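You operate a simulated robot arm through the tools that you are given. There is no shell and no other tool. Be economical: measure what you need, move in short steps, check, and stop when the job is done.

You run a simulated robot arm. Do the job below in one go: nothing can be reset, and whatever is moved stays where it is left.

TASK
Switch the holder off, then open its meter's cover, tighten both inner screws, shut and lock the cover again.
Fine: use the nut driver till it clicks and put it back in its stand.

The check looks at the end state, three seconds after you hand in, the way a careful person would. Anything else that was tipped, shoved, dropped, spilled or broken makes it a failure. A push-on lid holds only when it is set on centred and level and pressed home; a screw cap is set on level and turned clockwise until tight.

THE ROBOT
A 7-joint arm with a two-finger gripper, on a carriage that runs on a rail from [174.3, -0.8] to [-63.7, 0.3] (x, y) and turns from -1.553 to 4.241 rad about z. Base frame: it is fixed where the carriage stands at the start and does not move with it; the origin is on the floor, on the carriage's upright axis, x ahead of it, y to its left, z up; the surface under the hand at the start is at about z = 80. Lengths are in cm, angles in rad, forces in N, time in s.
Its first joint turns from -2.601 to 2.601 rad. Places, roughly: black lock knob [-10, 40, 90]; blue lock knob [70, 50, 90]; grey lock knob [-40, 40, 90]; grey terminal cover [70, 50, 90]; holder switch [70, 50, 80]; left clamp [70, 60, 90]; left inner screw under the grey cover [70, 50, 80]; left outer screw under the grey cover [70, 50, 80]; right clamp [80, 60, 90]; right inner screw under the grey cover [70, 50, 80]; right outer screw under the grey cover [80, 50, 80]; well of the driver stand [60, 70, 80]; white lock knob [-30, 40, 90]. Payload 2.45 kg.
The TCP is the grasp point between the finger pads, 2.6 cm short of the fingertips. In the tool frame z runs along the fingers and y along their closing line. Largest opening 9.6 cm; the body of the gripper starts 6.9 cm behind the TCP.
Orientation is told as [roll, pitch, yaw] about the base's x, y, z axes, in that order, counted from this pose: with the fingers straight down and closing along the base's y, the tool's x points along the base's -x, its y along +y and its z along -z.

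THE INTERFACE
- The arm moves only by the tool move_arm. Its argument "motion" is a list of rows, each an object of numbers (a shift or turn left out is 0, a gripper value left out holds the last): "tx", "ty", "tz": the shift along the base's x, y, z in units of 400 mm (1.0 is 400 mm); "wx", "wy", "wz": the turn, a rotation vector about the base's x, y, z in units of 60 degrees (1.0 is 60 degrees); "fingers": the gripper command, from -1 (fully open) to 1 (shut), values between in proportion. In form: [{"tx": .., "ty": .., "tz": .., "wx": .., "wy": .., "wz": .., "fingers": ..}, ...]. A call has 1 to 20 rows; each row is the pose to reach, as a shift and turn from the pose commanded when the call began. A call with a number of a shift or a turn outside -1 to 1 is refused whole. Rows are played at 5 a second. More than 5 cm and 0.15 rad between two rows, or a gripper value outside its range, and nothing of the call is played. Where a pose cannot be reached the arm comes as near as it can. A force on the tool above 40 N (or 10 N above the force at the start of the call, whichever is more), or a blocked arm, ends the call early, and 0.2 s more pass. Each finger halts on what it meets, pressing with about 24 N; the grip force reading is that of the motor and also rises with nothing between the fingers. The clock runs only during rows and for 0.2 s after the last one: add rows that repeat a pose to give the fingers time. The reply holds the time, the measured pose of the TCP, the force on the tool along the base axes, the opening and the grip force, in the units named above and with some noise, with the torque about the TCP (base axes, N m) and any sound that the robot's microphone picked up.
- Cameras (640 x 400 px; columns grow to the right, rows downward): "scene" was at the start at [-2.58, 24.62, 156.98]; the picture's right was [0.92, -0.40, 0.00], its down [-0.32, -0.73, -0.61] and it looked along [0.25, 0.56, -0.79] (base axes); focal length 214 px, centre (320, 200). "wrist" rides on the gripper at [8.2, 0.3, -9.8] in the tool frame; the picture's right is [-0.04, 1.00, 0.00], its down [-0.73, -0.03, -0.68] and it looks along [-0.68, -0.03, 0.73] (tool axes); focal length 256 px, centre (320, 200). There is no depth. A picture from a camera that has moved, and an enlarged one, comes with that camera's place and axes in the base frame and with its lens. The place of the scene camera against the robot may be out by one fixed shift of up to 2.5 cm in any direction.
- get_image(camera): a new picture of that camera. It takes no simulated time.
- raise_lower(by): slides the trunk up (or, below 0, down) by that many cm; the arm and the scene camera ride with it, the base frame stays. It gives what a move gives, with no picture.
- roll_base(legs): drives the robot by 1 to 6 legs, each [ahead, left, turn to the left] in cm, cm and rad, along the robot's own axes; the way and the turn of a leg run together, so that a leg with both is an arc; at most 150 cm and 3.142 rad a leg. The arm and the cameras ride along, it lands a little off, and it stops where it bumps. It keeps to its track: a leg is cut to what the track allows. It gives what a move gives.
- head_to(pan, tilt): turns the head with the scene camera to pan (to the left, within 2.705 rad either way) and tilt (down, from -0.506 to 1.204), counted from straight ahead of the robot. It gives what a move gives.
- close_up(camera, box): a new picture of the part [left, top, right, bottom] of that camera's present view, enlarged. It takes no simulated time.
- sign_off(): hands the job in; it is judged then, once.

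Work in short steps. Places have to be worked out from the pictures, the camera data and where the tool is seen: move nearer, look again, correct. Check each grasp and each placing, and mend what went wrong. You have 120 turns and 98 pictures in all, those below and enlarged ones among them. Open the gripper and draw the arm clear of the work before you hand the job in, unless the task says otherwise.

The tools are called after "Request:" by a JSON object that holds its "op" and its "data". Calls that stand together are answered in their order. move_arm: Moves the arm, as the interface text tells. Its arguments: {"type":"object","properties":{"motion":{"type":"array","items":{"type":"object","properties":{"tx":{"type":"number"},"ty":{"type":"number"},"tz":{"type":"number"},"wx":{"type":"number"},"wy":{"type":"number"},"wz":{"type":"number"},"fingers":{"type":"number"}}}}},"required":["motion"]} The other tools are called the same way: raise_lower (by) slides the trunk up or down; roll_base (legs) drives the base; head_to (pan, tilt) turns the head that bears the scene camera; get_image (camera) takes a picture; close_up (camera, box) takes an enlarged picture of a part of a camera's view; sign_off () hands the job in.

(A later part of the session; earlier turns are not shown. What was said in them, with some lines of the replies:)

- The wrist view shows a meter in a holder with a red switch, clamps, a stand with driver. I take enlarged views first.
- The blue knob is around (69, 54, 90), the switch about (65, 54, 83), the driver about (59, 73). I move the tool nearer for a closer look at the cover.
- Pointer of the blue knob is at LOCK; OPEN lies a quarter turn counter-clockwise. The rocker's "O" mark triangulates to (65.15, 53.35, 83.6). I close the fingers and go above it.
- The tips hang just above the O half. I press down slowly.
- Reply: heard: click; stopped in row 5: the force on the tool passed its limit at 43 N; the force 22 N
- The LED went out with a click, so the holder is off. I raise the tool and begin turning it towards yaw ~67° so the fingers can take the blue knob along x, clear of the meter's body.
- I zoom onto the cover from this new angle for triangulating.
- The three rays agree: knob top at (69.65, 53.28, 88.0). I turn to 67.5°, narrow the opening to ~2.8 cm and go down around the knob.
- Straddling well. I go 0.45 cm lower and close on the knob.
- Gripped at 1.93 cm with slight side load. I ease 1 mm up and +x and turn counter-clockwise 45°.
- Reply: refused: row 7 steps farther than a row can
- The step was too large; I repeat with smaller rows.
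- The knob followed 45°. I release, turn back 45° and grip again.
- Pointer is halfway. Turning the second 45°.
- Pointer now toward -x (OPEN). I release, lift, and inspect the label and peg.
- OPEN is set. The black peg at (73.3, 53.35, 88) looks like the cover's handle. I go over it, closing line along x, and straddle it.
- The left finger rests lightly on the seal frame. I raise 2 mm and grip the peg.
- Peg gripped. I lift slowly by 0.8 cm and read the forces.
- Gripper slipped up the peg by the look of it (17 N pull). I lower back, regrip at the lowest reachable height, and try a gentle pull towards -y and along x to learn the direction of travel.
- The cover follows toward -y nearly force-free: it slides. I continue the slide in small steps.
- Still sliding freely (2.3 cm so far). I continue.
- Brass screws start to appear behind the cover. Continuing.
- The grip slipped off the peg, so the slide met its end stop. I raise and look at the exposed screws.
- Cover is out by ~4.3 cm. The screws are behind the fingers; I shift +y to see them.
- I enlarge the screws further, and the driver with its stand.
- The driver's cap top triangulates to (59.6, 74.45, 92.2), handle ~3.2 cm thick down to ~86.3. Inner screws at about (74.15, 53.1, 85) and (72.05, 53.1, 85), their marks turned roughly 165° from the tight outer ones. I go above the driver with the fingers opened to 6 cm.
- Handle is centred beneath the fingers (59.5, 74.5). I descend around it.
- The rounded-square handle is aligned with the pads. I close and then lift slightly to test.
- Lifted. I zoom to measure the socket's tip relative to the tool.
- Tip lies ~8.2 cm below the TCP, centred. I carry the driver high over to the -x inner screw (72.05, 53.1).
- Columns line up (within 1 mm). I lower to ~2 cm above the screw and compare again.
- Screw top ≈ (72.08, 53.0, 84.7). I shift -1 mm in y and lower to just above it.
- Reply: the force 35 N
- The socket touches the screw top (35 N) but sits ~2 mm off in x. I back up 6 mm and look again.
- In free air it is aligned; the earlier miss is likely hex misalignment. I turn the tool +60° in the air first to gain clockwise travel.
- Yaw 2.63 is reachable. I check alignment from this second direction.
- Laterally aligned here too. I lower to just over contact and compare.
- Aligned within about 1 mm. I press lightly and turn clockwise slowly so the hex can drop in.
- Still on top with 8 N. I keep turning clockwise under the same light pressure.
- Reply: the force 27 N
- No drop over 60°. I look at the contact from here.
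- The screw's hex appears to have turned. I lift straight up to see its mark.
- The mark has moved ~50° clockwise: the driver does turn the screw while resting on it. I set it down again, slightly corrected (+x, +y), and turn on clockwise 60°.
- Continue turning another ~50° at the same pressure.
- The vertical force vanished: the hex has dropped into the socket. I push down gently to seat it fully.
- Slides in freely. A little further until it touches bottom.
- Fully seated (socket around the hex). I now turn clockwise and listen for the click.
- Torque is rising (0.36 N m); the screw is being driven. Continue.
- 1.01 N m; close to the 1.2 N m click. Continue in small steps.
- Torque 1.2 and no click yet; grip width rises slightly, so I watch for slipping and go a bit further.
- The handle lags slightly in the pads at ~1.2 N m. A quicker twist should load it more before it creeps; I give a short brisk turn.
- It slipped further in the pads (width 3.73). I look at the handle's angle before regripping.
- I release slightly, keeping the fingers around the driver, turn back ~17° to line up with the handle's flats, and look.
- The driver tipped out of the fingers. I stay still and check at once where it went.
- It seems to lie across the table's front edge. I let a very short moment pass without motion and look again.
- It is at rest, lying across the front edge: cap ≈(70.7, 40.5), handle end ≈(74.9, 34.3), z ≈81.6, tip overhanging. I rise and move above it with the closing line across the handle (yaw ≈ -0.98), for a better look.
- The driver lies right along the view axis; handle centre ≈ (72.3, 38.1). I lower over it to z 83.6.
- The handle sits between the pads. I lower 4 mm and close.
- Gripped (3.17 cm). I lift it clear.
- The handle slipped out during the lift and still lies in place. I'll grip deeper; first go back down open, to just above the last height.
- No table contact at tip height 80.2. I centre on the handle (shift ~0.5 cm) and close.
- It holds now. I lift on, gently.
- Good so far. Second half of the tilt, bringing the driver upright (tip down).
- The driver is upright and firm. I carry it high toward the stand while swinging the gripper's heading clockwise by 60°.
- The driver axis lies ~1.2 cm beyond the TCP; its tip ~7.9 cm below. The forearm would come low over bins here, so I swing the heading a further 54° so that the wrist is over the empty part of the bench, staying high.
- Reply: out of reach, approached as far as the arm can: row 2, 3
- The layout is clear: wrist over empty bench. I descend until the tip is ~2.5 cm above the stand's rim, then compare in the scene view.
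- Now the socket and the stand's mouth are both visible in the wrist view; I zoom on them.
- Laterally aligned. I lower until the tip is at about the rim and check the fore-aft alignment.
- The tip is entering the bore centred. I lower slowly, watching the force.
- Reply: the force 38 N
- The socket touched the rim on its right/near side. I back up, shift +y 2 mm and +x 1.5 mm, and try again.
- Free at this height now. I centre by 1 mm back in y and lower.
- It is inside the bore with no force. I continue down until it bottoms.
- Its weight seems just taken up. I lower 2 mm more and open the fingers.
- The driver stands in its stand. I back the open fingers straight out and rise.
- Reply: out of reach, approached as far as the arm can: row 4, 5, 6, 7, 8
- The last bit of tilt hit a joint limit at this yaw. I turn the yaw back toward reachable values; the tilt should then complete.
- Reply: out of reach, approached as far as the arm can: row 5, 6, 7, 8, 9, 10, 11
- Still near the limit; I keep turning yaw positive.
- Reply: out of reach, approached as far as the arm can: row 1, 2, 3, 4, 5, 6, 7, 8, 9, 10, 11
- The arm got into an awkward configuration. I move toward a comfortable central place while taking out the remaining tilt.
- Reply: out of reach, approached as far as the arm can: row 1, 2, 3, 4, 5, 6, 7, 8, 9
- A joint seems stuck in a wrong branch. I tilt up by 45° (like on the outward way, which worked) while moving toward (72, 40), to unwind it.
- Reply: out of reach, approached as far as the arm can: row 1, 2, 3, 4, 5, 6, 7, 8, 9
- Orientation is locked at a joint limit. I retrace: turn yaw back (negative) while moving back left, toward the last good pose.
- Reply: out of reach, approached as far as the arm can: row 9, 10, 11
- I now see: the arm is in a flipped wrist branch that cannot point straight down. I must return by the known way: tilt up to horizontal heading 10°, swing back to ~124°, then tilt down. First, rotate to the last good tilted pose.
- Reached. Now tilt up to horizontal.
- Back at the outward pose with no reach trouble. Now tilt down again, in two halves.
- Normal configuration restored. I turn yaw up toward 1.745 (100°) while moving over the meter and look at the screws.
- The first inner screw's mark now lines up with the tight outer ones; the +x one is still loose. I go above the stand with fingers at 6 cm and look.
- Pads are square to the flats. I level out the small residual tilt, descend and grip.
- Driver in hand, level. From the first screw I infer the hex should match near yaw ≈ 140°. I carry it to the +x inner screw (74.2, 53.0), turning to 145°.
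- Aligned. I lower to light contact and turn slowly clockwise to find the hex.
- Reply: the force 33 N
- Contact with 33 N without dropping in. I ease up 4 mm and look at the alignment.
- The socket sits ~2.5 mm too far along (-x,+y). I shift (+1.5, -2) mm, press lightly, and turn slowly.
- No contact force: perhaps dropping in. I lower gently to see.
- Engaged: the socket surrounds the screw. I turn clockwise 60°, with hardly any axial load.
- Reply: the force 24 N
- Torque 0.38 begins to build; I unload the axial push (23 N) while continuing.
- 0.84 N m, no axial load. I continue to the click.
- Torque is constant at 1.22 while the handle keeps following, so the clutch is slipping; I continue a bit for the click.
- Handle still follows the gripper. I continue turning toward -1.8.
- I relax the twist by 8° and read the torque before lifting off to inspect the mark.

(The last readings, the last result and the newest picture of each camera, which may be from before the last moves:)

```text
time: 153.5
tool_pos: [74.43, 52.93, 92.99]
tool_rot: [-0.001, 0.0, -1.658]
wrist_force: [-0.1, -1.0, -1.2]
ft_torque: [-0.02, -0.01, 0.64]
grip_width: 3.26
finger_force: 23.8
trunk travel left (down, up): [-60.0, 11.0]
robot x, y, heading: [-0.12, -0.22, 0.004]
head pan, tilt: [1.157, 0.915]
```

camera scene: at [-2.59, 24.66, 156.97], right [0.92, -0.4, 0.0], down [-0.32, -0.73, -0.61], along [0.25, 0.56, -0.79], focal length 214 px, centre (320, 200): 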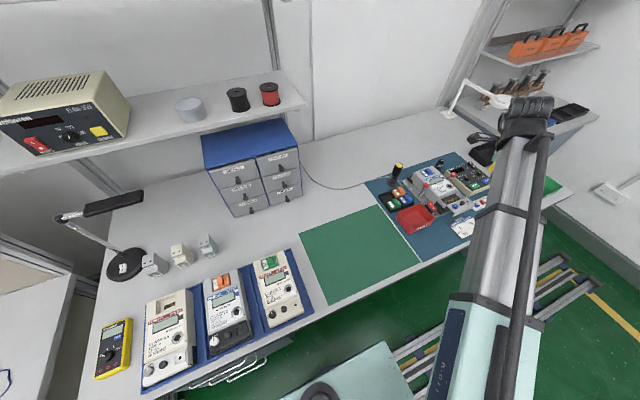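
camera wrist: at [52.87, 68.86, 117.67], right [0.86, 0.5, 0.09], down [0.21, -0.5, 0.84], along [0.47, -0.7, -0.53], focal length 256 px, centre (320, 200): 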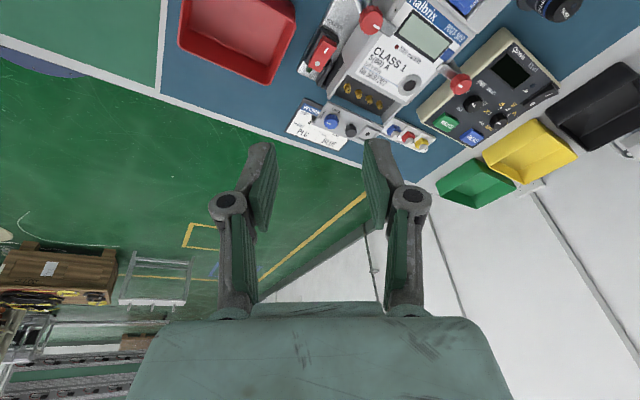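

Request:
{"op": "move_arm", "data": {"motion": [{"wz": 0.07}, {"wz": 0.13}, {"wz": 0.14, "tz": 0.02}, {"wz": 0.14, "tz": 0.05}, {"wz": 0.14, "tz": 0.1}, {"wz": 0.14, "tz": 0.15}, {"wz": 0.14, "tz": 0.15}]}}

Request:
{"op": "close_up", "data": {"camera": "wrist", "box": [240, 40, 400, 200]}}

```text
time: 155.1
tool_pos: [74.22, 52.97, 99.13]
tool_rot: [0.0, -0.001, -1.512]
wrist_force: [-0.5, 0.0, -1.5]
ft_torque: [0.03, -0.01, 0.03]
grip_width: 3.15
finger_force: 23.8
trunk travel left (down, up): [-60.0, 11.0]
robot x, y, heading: [0.36, -0.01, -0.0]
head pan, tilt: [1.157, 0.915]
```

```text
2.50 times, centred on (320, 120) of wrist
camera zoom: at [73.99, 61.2, 108.76], right [1.0, 0.02, 0.0], down [0.01, -0.73, 0.68], along [0.01, -0.68, -0.73], focal length 640 px, centre (320, 400)
```

zoom: 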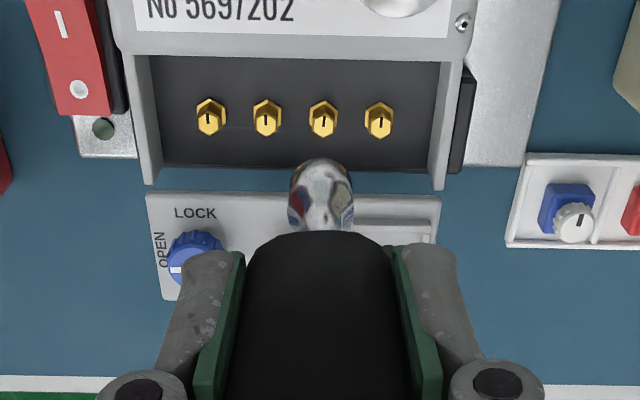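

All four marks now line up and the torque plateaued at 1.22 N m with the handle following, i.e. the clutch slips. The first screw only got 1.17–1.20 with grip slip, so I re-torque it: same hex phase, +60° yaw, 2.05 cm toward -x.

Request:
{"op": "move_arm", "data": {"motion": [{"wz": 0.1, "tx": -0.01}, {"wz": 0.22, "tx": -0.03}, {"wz": 0.34, "tx": -0.051}, {"wz": 0.46, "tx": -0.051}, {"wz": 0.58, "tx": -0.051}, {"wz": 0.7, "tx": -0.051}, {"wz": 0.82, "tx": -0.051}, {"wz": 0.94, "tx": -0.051}, {"wz": 1.0, "tx": -0.051, "tz": -0.04}, {"wz": 1.0, "tx": -0.051, "tz": -0.09}, {"wz": 1.0, "tx": -0.051, "tz": -0.12}, {"wz": 1.0, "tx": -0.051, "tz": -0.12}]}}

Request:
{"op": "close_up", "data": {"camera": "wrist", "box": [270, 60, 370, 140]}}

```text
time: 157.7
tool_pos: [72.28, 52.87, 94.17]
tool_rot: [0.0, 0.001, -0.464]
wrist_force: [-0.8, 0.2, -2.0]
ft_torque: [0.02, 0.0, 0.02]
grip_width: 3.15
finger_force: 24.2
trunk travel left (down, up): [-60.0, 11.0]
robot x, y, heading: [0.31, 0.02, -0.001]
head pan, tilt: [1.157, 0.915]
```

```text
5.00 times, centred on (320, 100) of wrist
camera zoom: at [65.01, 56.88, 103.84], right [0.48, 0.88, 0.0], down [0.64, -0.36, 0.68], along [0.59, -0.33, -0.73], focal length 1280 px, centre (320, 700)
```

zoom: 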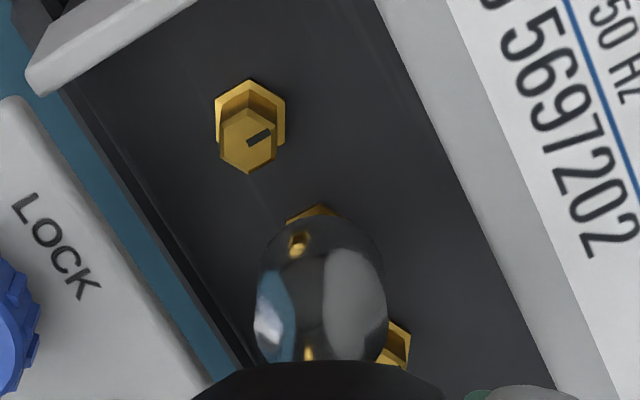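

Alignment looks right. I lower gently onto it.

Request:
{"op": "move_arm", "data": {"motion": [{"tz": -0.006}, {"tz": -0.012}, {"tz": -0.018}, {"tz": -0.024}, {"tz": -0.03}, {"tz": -0.03}]}}

```text
time: 159.1
tool_pos: [72.32, 52.93, 93.04]
tool_rot: [0.002, 0.0, -0.467]
wrist_force: [-0.5, 0.0, -0.7]
ft_torque: [0.01, -0.02, 0.03]
grip_width: 3.13
finger_force: 24.1
trunk travel left (down, up): [-60.0, 11.0]
robot x, y, heading: [-0.08, 0.16, -0.005]
head pan, tilt: [1.157, 0.915]
```

It dropped straight over the hex with no force. I turn clockwise to load it.

Request:
{"op": "move_arm", "data": {"motion": [{"wz": -0.08}, {"wz": -0.16}, {"wz": -0.24}, {"wz": -0.32}, {"wz": -0.4}, {"wz": -0.5}, {"wz": -0.6}]}}

```text
time: 160.7
tool_pos: [72.3, 52.87, 92.89]
tool_rot: [0.0, 0.001, -1.094]
wrist_force: [0.0, -0.4, -1.1]
ft_torque: [0.0, -0.03, 1.21]
grip_width: 3.15
finger_force: 24.5
trunk travel left (down, up): [-60.0, 11.0]
robot x, y, heading: [-0.18, 0.23, -0.004]
head pan, tilt: [1.157, 0.915]
```

1.21 N m plateau, grip firm. A little further, then relax 17° and lift off.

Request:
{"op": "move_arm", "data": {"motion": [{"wz": -0.1}, {"wz": -0.2}, {"wz": -0.3}, {"wz": -0.3}]}}

Request:
{"op": "move_arm", "data": {"motion": [{"wz": 0.1}, {"wz": 0.2}, {"wz": 0.28}, {"wz": 0.28, "tz": 0.02}, {"wz": 0.28, "tz": 0.06}, {"wz": 0.28, "tz": 0.12}, {"wz": 0.28, "tz": 0.2}, {"wz": 0.28, "tz": 0.26}, {"wz": 0.28, "tz": 0.26}]}}

Request:
{"op": "close_up", "data": {"camera": "wrist", "box": [240, 40, 400, 240]}}

```text
time: 161.7
tool_pos: [72.24, 52.88, 93.04]
tool_rot: [0.0, -0.001, -1.408]
wrist_force: [-0.2, 0.7, -1.9]
ft_torque: [0.02, 0.0, 1.2]
grip_width: 3.24
finger_force: 24.5
trunk travel left (down, up): [-60.0, 11.0]
robot x, y, heading: [0.06, -0.2, -0.001]
head pan, tilt: [1.157, 0.915]
```

```text
time: 163.7
tool_pos: [72.25, 52.76, 103.43]
tool_rot: [-0.001, 0.0, -1.111]
wrist_force: [0.5, 0.5, -1.2]
ft_torque: [0.0, 0.04, 0.0]
grip_width: 3.17
finger_force: 24.2
trunk travel left (down, up): [-60.0, 11.0]
robot x, y, heading: [0.04, -0.17, 0.004]
head pan, tilt: [1.157, 0.915]
```

```text
2.00 times, centred on (320, 140) of wrist
camera zoom: at [68.85, 60.4, 113.23], right [0.91, 0.4, 0.0], down [0.3, -0.67, 0.68], along [0.28, -0.62, -0.73], focal length 512 px, centre (320, 320)
```

zoom: 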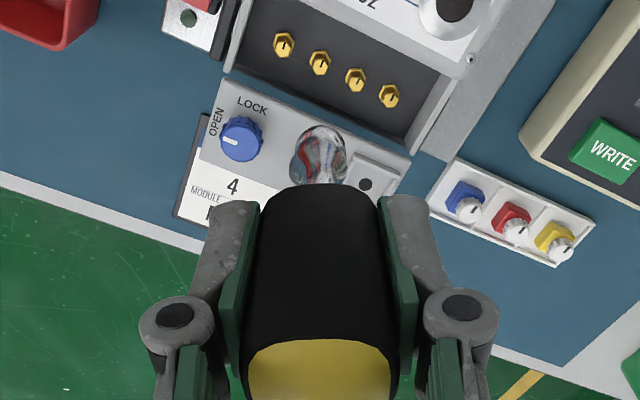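

Both inner screws are torqued. I carry the driver back above the stand (59.45, 74.42), tip just above the rim.

Request:
{"op": "move_arm", "data": {"motion": [{"tx": -0.02, "ty": 0.04, "wz": 0.1}, {"tx": -0.07, "ty": 0.12, "wz": 0.22}, {"tx": -0.12, "ty": 0.21, "wz": 0.34}, {"tx": -0.17, "ty": 0.3, "wz": 0.46}, {"tx": -0.22, "ty": 0.38, "wz": 0.58}, {"tx": -0.27, "ty": 0.46, "wz": 0.7}, {"tx": -0.32, "ty": 0.5415, "wz": 0.82}, {"tx": -0.32, "ty": 0.5415, "wz": 0.94, "tz": -0.06}, {"tx": -0.32, "ty": 0.5415, "wz": 1.0, "tz": -0.14}, {"tx": -0.32, "ty": 0.5415, "wz": 1.0, "tz": -0.2}, {"tx": -0.32, "ty": 0.5415, "wz": 1.0, "tz": -0.2}]}}

Request:
{"op": "close_up", "data": {"camera": "wrist", "box": [260, 40, 380, 140]}}

```text
time: 166.1
tool_pos: [59.55, 74.57, 95.37]
tool_rot: [0.002, 0.0, -0.065]
wrist_force: [0.4, -0.4, -1.9]
ft_torque: [0.0, -0.04, 0.03]
grip_width: 3.17
finger_force: 24.3
trunk travel left (down, up): [-60.0, 11.0]
robot x, y, heading: [0.16, 0.13, 0.002]
head pan, tilt: [1.157, 0.915]
```

```text
4.00 times, centred on (320, 90) of wrist
camera zoom: at [51.34, 75.48, 105.11], right [0.11, 0.99, 0.0], down [0.73, -0.08, 0.68], along [0.67, -0.07, -0.73], focal length 1024 px, centre (320, 640)
```

zoom: 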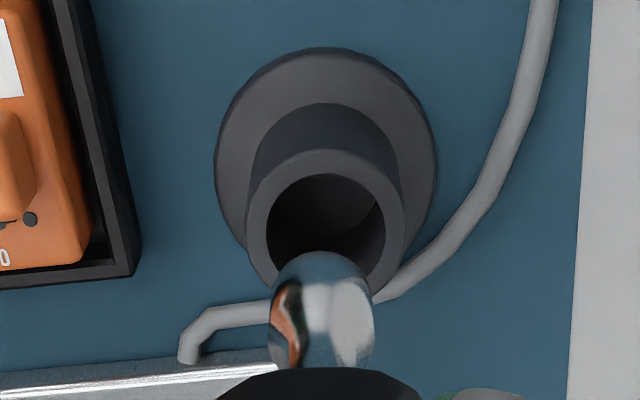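

Nearly centred; tiny correction (-0.8, +1 mm) and lower into the mouth.

Request:
{"op": "move_arm", "data": {"motion": [{"tx": -0.002, "ty": 0.0025, "tz": -0.03}, {"tx": -0.002, "ty": 0.0025, "tz": -0.055}, {"tx": -0.002, "ty": 0.0025, "tz": -0.07}, {"tx": -0.002, "ty": 0.0025, "tz": -0.085}, {"tx": -0.002, "ty": 0.0025, "tz": -0.085}]}}

Request:
{"op": "close_up", "data": {"camera": "wrist", "box": [260, 40, 380, 140]}}

```text
time: 167.3
tool_pos: [59.48, 74.68, 92.04]
tool_rot: [0.001, 0.001, -0.066]
wrist_force: [1.0, -0.1, -1.3]
ft_torque: [0.01, -0.03, 0.0]
grip_width: 3.14
finger_force: 24.2
trunk travel left (down, up): [-60.0, 11.0]
robot x, y, heading: [0.15, 0.04, -0.002]
head pan, tilt: [1.157, 0.915]
```

```text
4.00 times, centred on (320, 90) of wrist
camera zoom: at [51.19, 75.59, 101.73], right [0.11, 0.99, 0.0], down [0.73, -0.08, 0.68], along [0.67, -0.07, -0.73], focal length 1024 px, centre (320, 640)
```

zoom: 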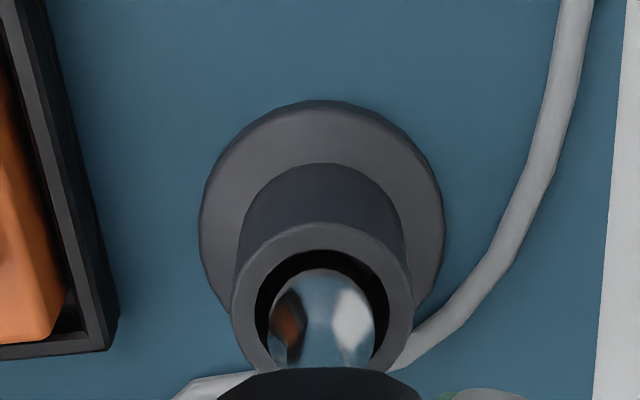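

Inside the bore, centred, no force. I lower to the bottom, release and rise.

Request:
{"op": "move_arm", "data": {"motion": [{"tz": -0.02}, {"tz": -0.04}, {"tz": -0.053}, {"tz": -0.056}, {"tz": -0.056}]}}

Request:
{"op": "move_arm", "data": {"motion": [{"fingers": 0.2}, {"fingers": -0.1}, {"fingers": -0.25}, {"tz": 0.03}, {"tz": 0.09}, {"tz": 0.17}, {"tz": 0.25}, {"tz": 0.33}, {"tz": 0.33}]}}

Request:
{"op": "get_image", "data": {"camera": "wrist"}}

```text
time: 168.5
tool_pos: [59.29, 74.5, 89.64]
tool_rot: [0.0, 0.0, -0.067]
wrist_force: [-0.3, 0.2, -1.7]
ft_torque: [-0.01, 0.04, 0.02]
grip_width: 3.17
finger_force: 24.1
trunk travel left (down, up): [-60.0, 11.0]
robot x, y, heading: [-0.1, 0.25, -0.003]
head pan, tilt: [1.157, 0.915]
```

```text
time: 170.5
tool_pos: [59.51, 74.76, 103.02]
tool_rot: [-0.001, 0.0, -0.065]
wrist_force: [-0.6, 0.5, 0.4]
ft_torque: [-0.01, -0.01, -0.02]
grip_width: 6.0
finger_force: 0.1
trunk travel left (down, up): [-60.0, 11.0]
robot x, y, heading: [-0.07, 0.03, 0.0]
head pan, tilt: [1.157, 0.915]
```

```text
9 pictures are left
camera wrist: at [51.32, 75.6, 112.79], right [0.11, 0.99, 0.0], down [0.73, -0.08, 0.68], along [0.67, -0.07, -0.73], focal length 256 px, centre (320, 200)
```

wrist: 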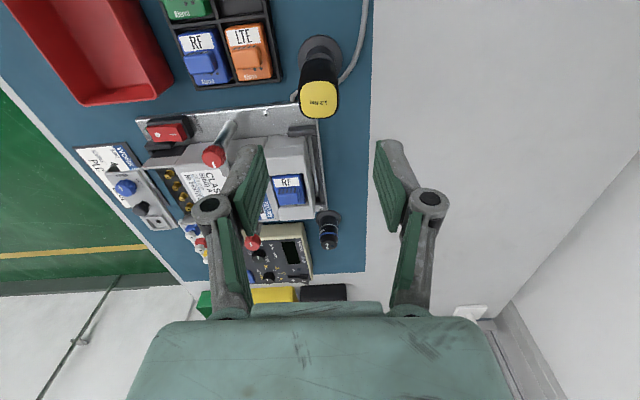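

The driver is back in its stand. Next I go above the cover's peg (≈73.3, 49.0) with yaw 1.585 to shut the cover.

Request:
{"op": "move_arm", "data": {"motion": [{"tx": 0.03, "ty": -0.05, "wz": 0.1, "fingers": 0.3}, {"tx": 0.06, "ty": -0.12, "wz": 0.2}, {"tx": 0.1, "ty": -0.19, "wz": 0.3}, {"tx": 0.14, "ty": -0.26, "wz": 0.4}, {"tx": 0.18, "ty": -0.33, "wz": 0.5}, {"tx": 0.22, "ty": -0.4, "wz": 0.6}, {"tx": 0.26, "ty": -0.47, "wz": 0.7}, {"tx": 0.3, "ty": -0.54, "wz": 0.8}, {"tx": 0.33, "ty": -0.6, "wz": 0.9}, {"tx": 0.346, "ty": -0.646, "wz": 1.0}]}}

Request:
{"op": "move_arm", "data": {"motion": [{"wz": 0.1, "fingers": 0.458}, {"wz": 0.22, "tz": -0.02}, {"wz": 0.34, "tz": -0.08}, {"wz": 0.46, "tz": -0.13}, {"wz": 0.56, "tz": -0.18}, {"wz": 0.576, "tz": -0.18}]}}

Request:
{"op": "close_up", "data": {"camera": "wrist", "box": [200, 40, 440, 190]}}

```text
time: 172.7
tool_pos: [73.3, 48.85, 102.83]
tool_rot: [0.0, 0.0, 0.984]
wrist_force: [0.2, 0.3, 0.5]
ft_torque: [0.03, 0.02, 0.01]
grip_width: 3.38
finger_force: 0.0
trunk travel left (down, up): [-60.0, 11.0]
robot x, y, heading: [0.58, -0.03, 0.002]
head pan, tilt: [1.157, 0.915]
```

```text
time: 174.1
tool_pos: [73.24, 48.85, 95.79]
tool_rot: [-0.001, 0.0, 1.585]
wrist_force: [0.7, 0.2, 0.1]
ft_torque: [0.03, -0.02, -0.02]
grip_width: 2.6
finger_force: 0.1
trunk travel left (down, up): [-60.0, 11.0]
robot x, y, heading: [0.19, 0.02, 0.002]
head pan, tilt: [1.157, 0.915]
```

```text
2.67 times, centred on (320, 115) of wrist
camera zoom: at [72.91, 40.73, 105.49], right [-1.0, 0.03, 0.0], down [0.02, 0.73, 0.68], along [0.02, 0.68, -0.73], focal length 683 px, centre (320, 427)
```

zoom: 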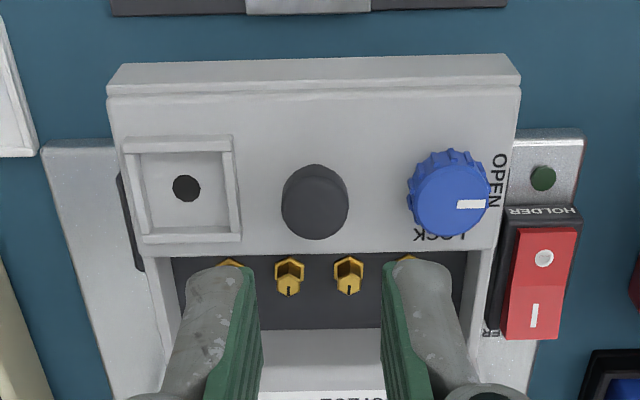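

Peg at (73.28, 48.75), just below the fingers. I descend, grip, and slide the cover towards +y.

Request:
{"op": "move_arm", "data": {"motion": [{"tx": 0.002, "ty": -0.002, "tz": -0.06}, {"tx": 0.002, "ty": -0.002, "tz": -0.11}, {"tx": 0.002, "ty": -0.002, "tz": -0.143}, {"tx": 0.002, "ty": -0.002, "tz": -0.143, "fingers": 1}, {"tx": 0.002, "ty": -0.002, "tz": -0.143}, {"tx": 0.002, "ty": -0.002, "tz": -0.143}]}}

Request:
{"op": "move_arm", "data": {"motion": [{"ty": 0.01}, {"ty": 0.022}, {"ty": 0.034}, {"ty": 0.046}, {"ty": 0.058}, {"ty": 0.07}, {"ty": 0.082}, {"ty": 0.094}, {"ty": 0.102}, {"ty": 0.108}, {"ty": 0.108}]}}

Request:
{"op": "close_up", "data": {"camera": "wrist", "box": [200, 40, 440, 190]}}

```text
time: 175.5
tool_pos: [73.19, 48.86, 90.15]
tool_rot: [0.0, 0.001, 1.583]
wrist_force: [2.8, 0.9, 4.9]
ft_torque: [0.08, -0.08, 0.0]
grip_width: 1.73
finger_force: 23.8
trunk travel left (down, up): [-60.0, 11.0]
robot x, y, heading: [-0.09, 0.03, -0.001]
head pan, tilt: [1.157, 0.915]
```

```text
time: 177.9
tool_pos: [73.42, 53.04, 90.14]
tool_rot: [0.001, 0.0, 1.582]
wrist_force: [-0.1, 1.6, 6.3]
ft_torque: [-0.05, 0.01, 0.04]
grip_width: 1.75
finger_force: 23.9
trunk travel left (down, up): [-60.0, 11.0]
robot x, y, heading: [-0.09, -0.16, -0.002]
head pan, tilt: [1.157, 0.915]
```

```text
2.67 times, centred on (320, 115) of wrist
camera zoom: at [73.0, 44.95, 99.87], right [-1.0, 0.03, 0.0], down [0.02, 0.73, 0.68], along [0.02, 0.68, -0.73], focal length 683 px, centre (320, 427)
```

zoom: 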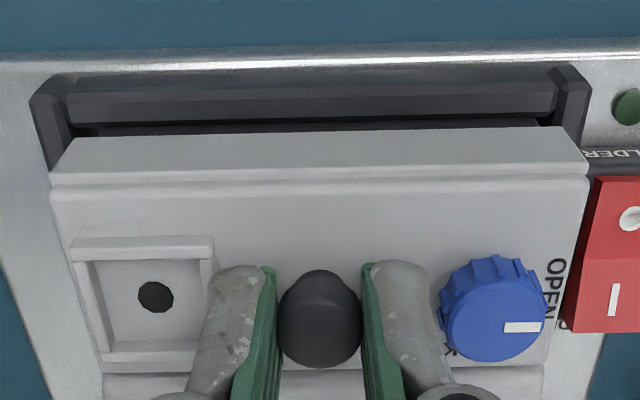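

Almost shut. I push gently on until the stop is felt.

Request:
{"op": "move_arm", "data": {"motion": [{"ty": 0.004}, {"ty": 0.008}, {"ty": 0.011}, {"ty": 0.011}]}}

```text
time: 178.9
tool_pos: [73.25, 53.45, 90.05]
tool_rot: [0.003, 0.001, 1.582]
wrist_force: [-0.4, -3.3, 0.2]
ft_torque: [-0.4, -0.09, -0.04]
grip_width: 1.71
finger_force: 23.7
trunk travel left (down, up): [-60.0, 11.0]
robot x, y, heading: [0.01, -0.04, -0.001]
head pan, tilt: [1.157, 0.915]
```

Request:
{"op": "move_arm", "data": {"motion": [{"ty": 0.004}, {"ty": 0.006}, {"ty": 0.006}]}}

Request:
{"op": "close_up", "data": {"camera": "wrist", "box": [200, 40, 440, 190]}}

```text
time: 179.7
tool_pos: [73.37, 53.92, 90.09]
tool_rot: [0.004, 0.0, 1.584]
wrist_force: [-0.5, -1.2, -0.1]
ft_torque: [-0.01, 0.01, 0.02]
grip_width: 1.75
finger_force: 23.5
trunk travel left (down, up): [-60.0, 11.0]
robot x, y, heading: [-0.38, -0.07, 0.001]
head pan, tilt: [1.157, 0.915]
```

```text
2.67 times, centred on (320, 115) of wrist
camera zoom: at [72.99, 45.64, 99.84], right [-1.0, 0.03, 0.0], down [0.02, 0.73, 0.68], along [0.02, 0.68, -0.73], focal length 683 px, centre (320, 427)
```

zoom: 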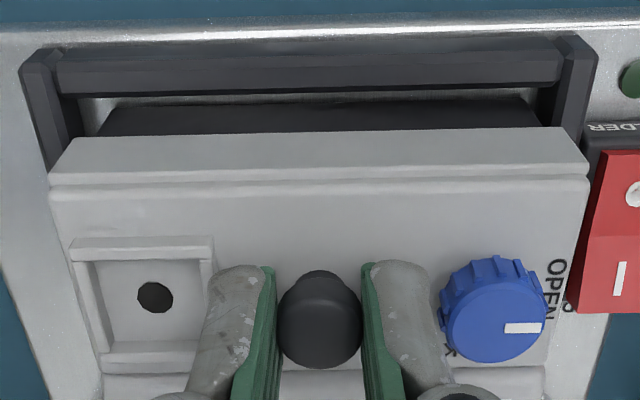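

The cover went in, but farther than I expected (y 53.9 vs 53.3 before). I release and look from the very pose used before opening, for direct comparison.

Request:
{"op": "move_arm", "data": {"motion": [{"fingers": 0.458}, {"tz": 0.02}, {"tz": 0.08}, {"tz": 0.1415, "tx": -0.04, "ty": -0.006}, {"tz": 0.1415, "tx": -0.0925, "ty": -0.013}, {"tz": 0.1415, "tx": -0.0925, "ty": -0.013}]}}

Request:
{"op": "close_up", "data": {"camera": "wrist", "box": [200, 40, 440, 190]}}

```text
time: 181.1
tool_pos: [69.59, 53.24, 95.82]
tool_rot: [0.0, -0.001, 1.584]
wrist_force: [-0.5, 0.4, 0.4]
ft_torque: [-0.03, 0.0, 0.0]
grip_width: 2.6
finger_force: 0.0
trunk travel left (down, up): [-60.0, 11.0]
robot x, y, heading: [-0.0, 0.08, 0.001]
head pan, tilt: [1.157, 0.915]
```

```text
2.67 times, centred on (320, 115) of wrist
camera zoom: at [69.35, 45.13, 105.52], right [-1.0, 0.03, 0.0], down [0.02, 0.73, 0.68], along [0.02, 0.68, -0.73], focal length 683 px, centre (320, 427)
```

zoom: 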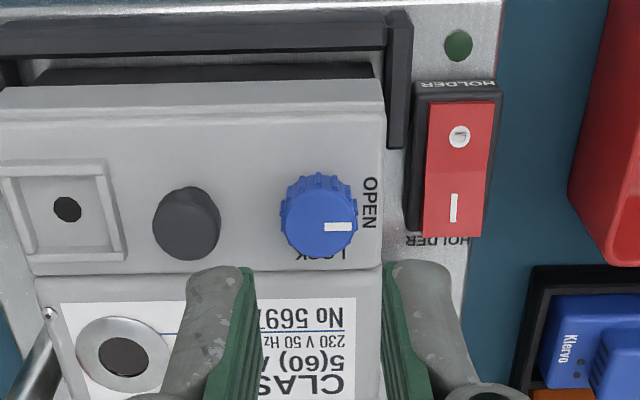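

Compared with the first view, the whole meter has moved ~3.5 mm toward +y in its holder; I'll draw it back once the cover is locked. Now lock: grip the blue knob at yaw 112° and turn clockwise 45°.

Request:
{"op": "move_arm", "data": {"motion": [{"wz": 0.12, "tx": 0.003, "ty": 0.009, "fingers": 0.417}, {"wz": 0.25, "tx": 0.003, "ty": 0.009, "tz": -0.03}, {"wz": 0.362, "tx": 0.003, "ty": 0.009, "tz": -0.08}, {"wz": 0.362, "tx": 0.003, "ty": 0.009, "tz": -0.13}, {"wz": 0.362, "tx": 0.003, "ty": 0.009, "tz": -0.154}, {"wz": 0.362, "tx": 0.003, "ty": 0.009, "tz": -0.154, "fingers": 1}, {"wz": 0.362, "tx": 0.003, "ty": 0.009, "tz": -0.154}, {"wz": 0.362, "tx": 0.003, "ty": 0.009, "tz": -0.154}]}}

Request:
{"op": "move_arm", "data": {"motion": [{"wz": -0.12}, {"wz": -0.24}, {"wz": -0.36}, {"wz": -0.48}, {"wz": -0.6}, {"wz": -0.7}, {"wz": -0.75}, {"wz": -0.75}]}}

Request:
{"op": "close_up", "data": {"camera": "wrist", "box": [240, 60, 420, 220]}}

```text
time: 182.9
tool_pos: [69.82, 53.48, 89.61]
tool_rot: [0.001, -0.002, 1.963]
wrist_force: [1.5, 1.5, 2.4]
ft_torque: [0.17, -0.01, 0.0]
grip_width: 1.92
finger_force: 23.8
trunk travel left (down, up): [-60.0, 11.0]
robot x, y, heading: [0.28, 0.03, -0.002]
head pan, tilt: [1.157, 0.915]
```

```text
time: 184.7
tool_pos: [69.71, 53.47, 89.67]
tool_rot: [0.0, 0.0, 1.177]
wrist_force: [-5.2, -1.1, 5.8]
ft_torque: [-0.06, 0.13, -0.03]
grip_width: 1.92
finger_force: 23.8
trunk travel left (down, up): [-60.0, 11.0]
robot x, y, heading: [-0.33, 0.31, 0.0]
head pan, tilt: [1.157, 0.915]
```

```text
2.50 times, centred on (330, 140) of wrist
camera zoom: at [66.16, 46.13, 99.37], right [-0.91, 0.42, 0.0], down [0.31, 0.67, 0.68], along [0.29, 0.62, -0.73], focal length 640 px, centre (295, 350)
```

zoom: 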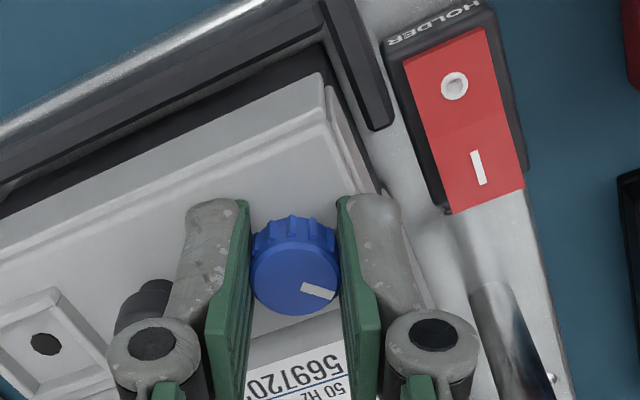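

Halfway. I release, turn back, regrip and turn the second 46° to LOCK.

Request:
{"op": "move_arm", "data": {"motion": [{"fingers": 0.417}, {"tz": 0.01}, {"tz": 0.015, "wz": 0.12}, {"tz": 0.015, "wz": 0.24}, {"tz": 0.015, "wz": 0.36}, {"tz": 0.015, "wz": 0.48}, {"tz": 0.015, "wz": 0.6}, {"tz": 0.015, "wz": 0.72}, {"tz": 0.0, "wz": 0.75}, {"tz": 0.0, "wz": 0.75, "fingers": 1}, {"tz": 0.0, "wz": 0.75}, {"tz": 0.0, "wz": 0.75}]}}

Request:
{"op": "move_arm", "data": {"motion": [{"wz": -0.12}, {"wz": -0.24}, {"wz": -0.36}, {"wz": -0.48}, {"wz": -0.6}, {"wz": -0.7}, {"wz": -0.78}, {"wz": -0.78}]}}

Request:
{"op": "close_up", "data": {"camera": "wrist", "box": [240, 60, 420, 220]}}

```text
time: 187.3
tool_pos: [69.81, 53.54, 89.57]
tool_rot: [-0.001, 0.0, 1.963]
wrist_force: [8.0, 1.7, 13.9]
ft_torque: [0.09, -0.14, 0.02]
grip_width: 1.91
finger_force: 24.2
trunk travel left (down, up): [-60.0, 11.0]
robot x, y, heading: [0.1, -0.23, 0.001]
head pan, tilt: [1.157, 0.915]
```

```text
time: 189.1
tool_pos: [69.74, 53.48, 89.6]
tool_rot: [-0.001, -0.001, 1.145]
wrist_force: [5.3, 0.2, 15.2]
ft_torque: [-0.01, -0.17, 0.08]
grip_width: 1.93
finger_force: 24.2
trunk travel left (down, up): [-60.0, 11.0]
robot x, y, heading: [-0.41, 0.22, 0.001]
head pan, tilt: [1.157, 0.915]
```

```text
2.50 times, centred on (330, 140) of wrist
camera zoom: at [65.96, 46.26, 99.35], right [-0.89, 0.45, 0.0], down [0.33, 0.66, 0.68], along [0.3, 0.61, -0.73], focal length 640 px, centre (295, 350)
```

zoom: 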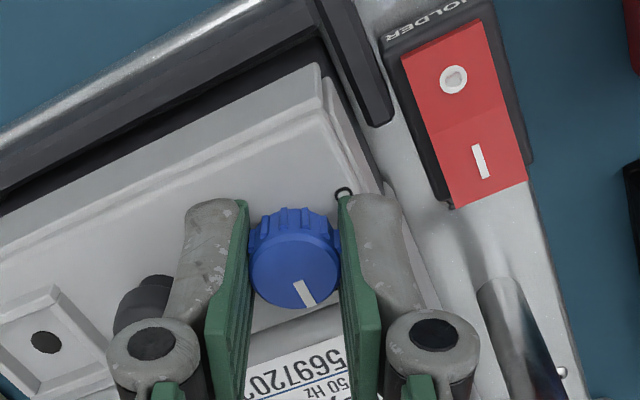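

Pointer at LOCK. Holding the knob, I draw the meter gently ~3 mm back toward -y, which also tests the lock.

Request:
{"op": "move_arm", "data": {"motion": [{"ty": -0.003, "tz": 0.001}, {"ty": -0.006, "tx": 0.001, "tz": 0.002}, {"ty": -0.009, "tx": 0.003, "tz": 0.002}, {"ty": -0.009, "tx": 0.003, "tz": 0.002}]}}

```text
time: 190.1
tool_pos: [69.82, 53.17, 89.53]
tool_rot: [0.002, 0.002, 1.145]
wrist_force: [-2.6, 5.7, 6.0]
ft_torque: [0.37, -0.08, 0.16]
grip_width: 1.9
finger_force: 24.2
trunk travel left (down, up): [-60.0, 11.0]
robot x, y, heading: [0.16, 0.17, -0.001]
head pan, tilt: [1.157, 0.915]
```

It resisted with 5.7 N (lock holds) and came back to y≈53.2. I release, rise to the comparison pose and look.

Request:
{"op": "move_arm", "data": {"motion": [{"fingers": 0.417}, {"tz": 0.03}, {"tz": 0.08, "wz": 0.12}, {"tz": 0.13, "wz": 0.25}, {"tz": 0.156, "wz": 0.37, "ty": 0.004, "tx": -0.003}, {"tz": 0.156, "wz": 0.42, "ty": 0.004, "tx": -0.003}, {"tz": 0.156, "wz": 0.42, "ty": 0.004, "tx": -0.003}]}}

Request:
{"op": "close_up", "data": {"camera": "wrist", "box": [200, 40, 440, 190]}}

```text
time: 191.7
tool_pos: [69.65, 53.43, 95.92]
tool_rot: [0.002, -0.001, 1.588]
wrist_force: [0.0, 0.1, -0.4]
ft_torque: [-0.01, 0.02, 0.0]
grip_width: 2.81
finger_force: 0.1
trunk travel left (down, up): [-60.0, 11.0]
robot x, y, heading: [-0.0, 0.05, 0.002]
head pan, tilt: [1.157, 0.915]
```

```text
2.67 times, centred on (320, 115) of wrist
camera zoom: at [69.43, 45.23, 105.68], right [-1.0, 0.02, 0.0], down [0.02, 0.73, 0.68], along [0.02, 0.68, -0.73], focal length 683 px, centre (320, 427)
```

zoom: 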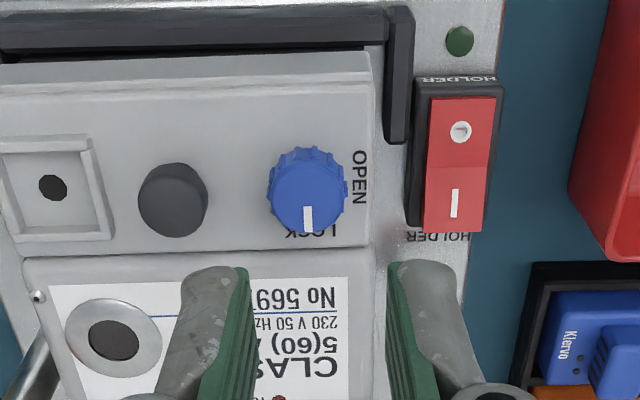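

Locked, switch off. The meter now sits ~2 mm past its original place (toward -y, +x). I take the knob once more and ease it back by (-2, +2) mm, then release and rise.

Request:
{"op": "move_arm", "data": {"motion": [{"tx": 0.006, "ty": -0.009, "tz": -0.06}, {"tx": 0.006, "ty": -0.009, "tz": -0.12}, {"tx": 0.006, "ty": -0.009, "tz": -0.155}, {"tx": 0.006, "ty": -0.009, "tz": -0.155, "fingers": 1}, {"tx": 0.006, "ty": -0.009, "tz": -0.155}, {"tx": 0.006, "ty": -0.009, "tz": -0.155}, {"tx": 0.003, "ty": -0.005, "tz": -0.154}, {"tx": 0.0, "ty": -0.002, "tz": -0.154}, {"tx": 0.0, "ty": -0.002, "tz": -0.154}]}}

Request:
{"op": "move_arm", "data": {"motion": [{"fingers": 0.417}, {}, {"tz": 0.03}, {"tz": 0.08}, {"tz": 0.13}, {"tz": 0.155}, {"tz": 0.155}]}}

Request:
{"op": "close_up", "data": {"camera": "wrist", "box": [200, 40, 440, 190]}}

```text
time: 193.7
tool_pos: [69.83, 53.23, 89.75]
tool_rot: [0.001, 0.002, 1.585]
wrist_force: [-0.3, -3.3, 1.8]
ft_torque: [-0.42, -0.03, 0.0]
grip_width: 1.92
finger_force: 23.3
trunk travel left (down, up): [-60.0, 11.0]
robot x, y, heading: [-0.29, 0.11, -0.004]
head pan, tilt: [1.157, 0.915]
```

```text
time: 195.3
tool_pos: [69.7, 53.44, 96.04]
tool_rot: [0.002, 0.0, 1.584]
wrist_force: [0.6, -0.5, 0.1]
ft_torque: [0.02, 0.01, -0.03]
grip_width: 2.78
finger_force: 0.1
trunk travel left (down, up): [-60.0, 11.0]
robot x, y, heading: [0.21, 0.08, -0.002]
head pan, tilt: [1.157, 0.915]
```

```text
2.67 times, centred on (320, 115) of wrist
camera zoom: at [69.42, 45.23, 105.73], right [-1.0, 0.03, 0.0], down [0.02, 0.73, 0.68], along [0.02, 0.68, -0.73], focal length 683 px, centre (320, 427)
```

zoom: 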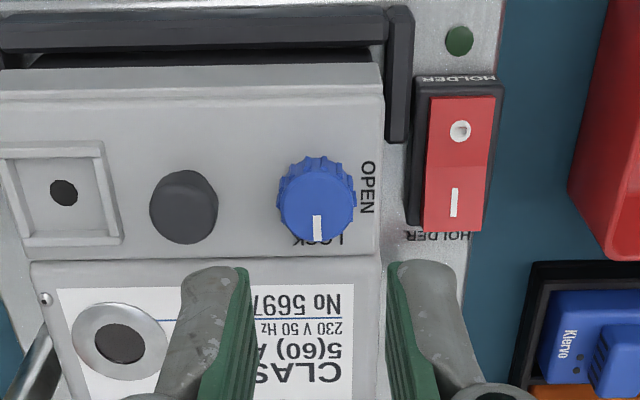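

The meter is back at its original place, cover shut and pointer on LOCK. I open the gripper, draw the arm clear, and take a last look.

Request:
{"op": "move_arm", "data": {"motion": [{"tz": 0.08, "fingers": -0.5}, {"tz": 0.18, "fingers": -1}, {"tz": 0.28, "ty": -0.05}, {"tz": 0.38, "ty": -0.12}, {"tz": 0.48, "ty": -0.2}, {"tz": 0.55, "ty": -0.3}, {"tz": 0.6, "ty": -0.38}, {"tz": 0.6, "ty": -0.38}]}}

Request:
{"op": "close_up", "data": {"camera": "scene", "box": [340, 120, 560, 260]}}

```text
refused: row 5 steps farther than a row can; nothing moved
```

```text
2.86 times, centred on (450, 190) of scene
camera zoom: at [-2.59, 24.62, 156.98], right [0.92, -0.4, 0.0], down [-0.32, -0.73, -0.61], along [0.25, 0.56, -0.79], focal length 613 px, centre (-51, 229)
5 turns are left
```

zoom: 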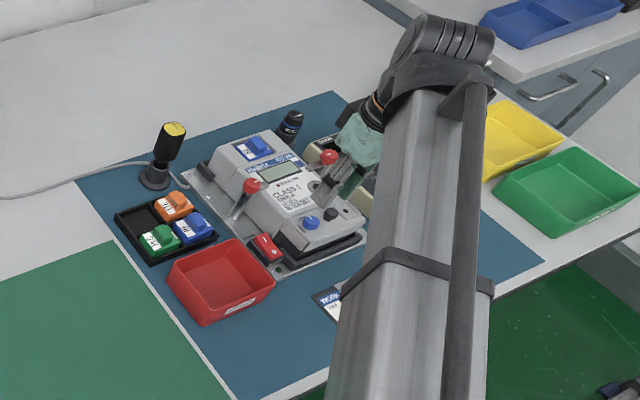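

The bench looks right: cover shut, driver in its stand. I retreat with smaller steps.

Request:
{"op": "move_arm", "data": {"motion": [{"tz": 0.08, "fingers": -0.5}, {"tz": 0.17, "fingers": -1}, {"tz": 0.26, "ty": -0.03}, {"tz": 0.34, "ty": -0.08}, {"tz": 0.41, "ty": -0.15}, {"tz": 0.46, "ty": -0.23}, {"tz": 0.5, "ty": -0.31}, {"tz": 0.5, "ty": -0.31}]}}

```text
time: 197.1
tool_pos: [69.96, 40.78, 116.15]
tool_rot: [0.003, 0.0, 1.586]
wrist_force: [0.9, -0.5, -0.3]
ft_torque: [0.01, 0.03, -0.01]
grip_width: 9.61
finger_force: 0.1
trunk travel left (down, up): [-60.0, 11.0]
robot x, y, heading: [-0.18, 0.08, 0.001]
head pan, tilt: [1.157, 0.915]
4 turns are left
```

The arm is clear and the gripper open, so I hand the job in.

Request:
{"op": "sign_off", "data": {}}

```text
The job is handed in.
```

I handed the job in with the holder off, both inner screws tightened, the cover shut and locked, and the driver back in its stand; three things did not go cleanly.

- **No click heard:** The microphone never picked up a click from the driver. Both screws levelled off at about 1.2 N m, the driver's marked torque, and their marks line up with the outer screws.
- **Driver fell once:** It tipped out of the gripper after the first screw and came to rest across the front edge of the bench. I picked it up and used it to finish the job.
- **Meter shifted:** Shutting the cover pushed the meter about 3.5 mm in its holder. I eased it back, and in the last close view it sat where it was at the start.
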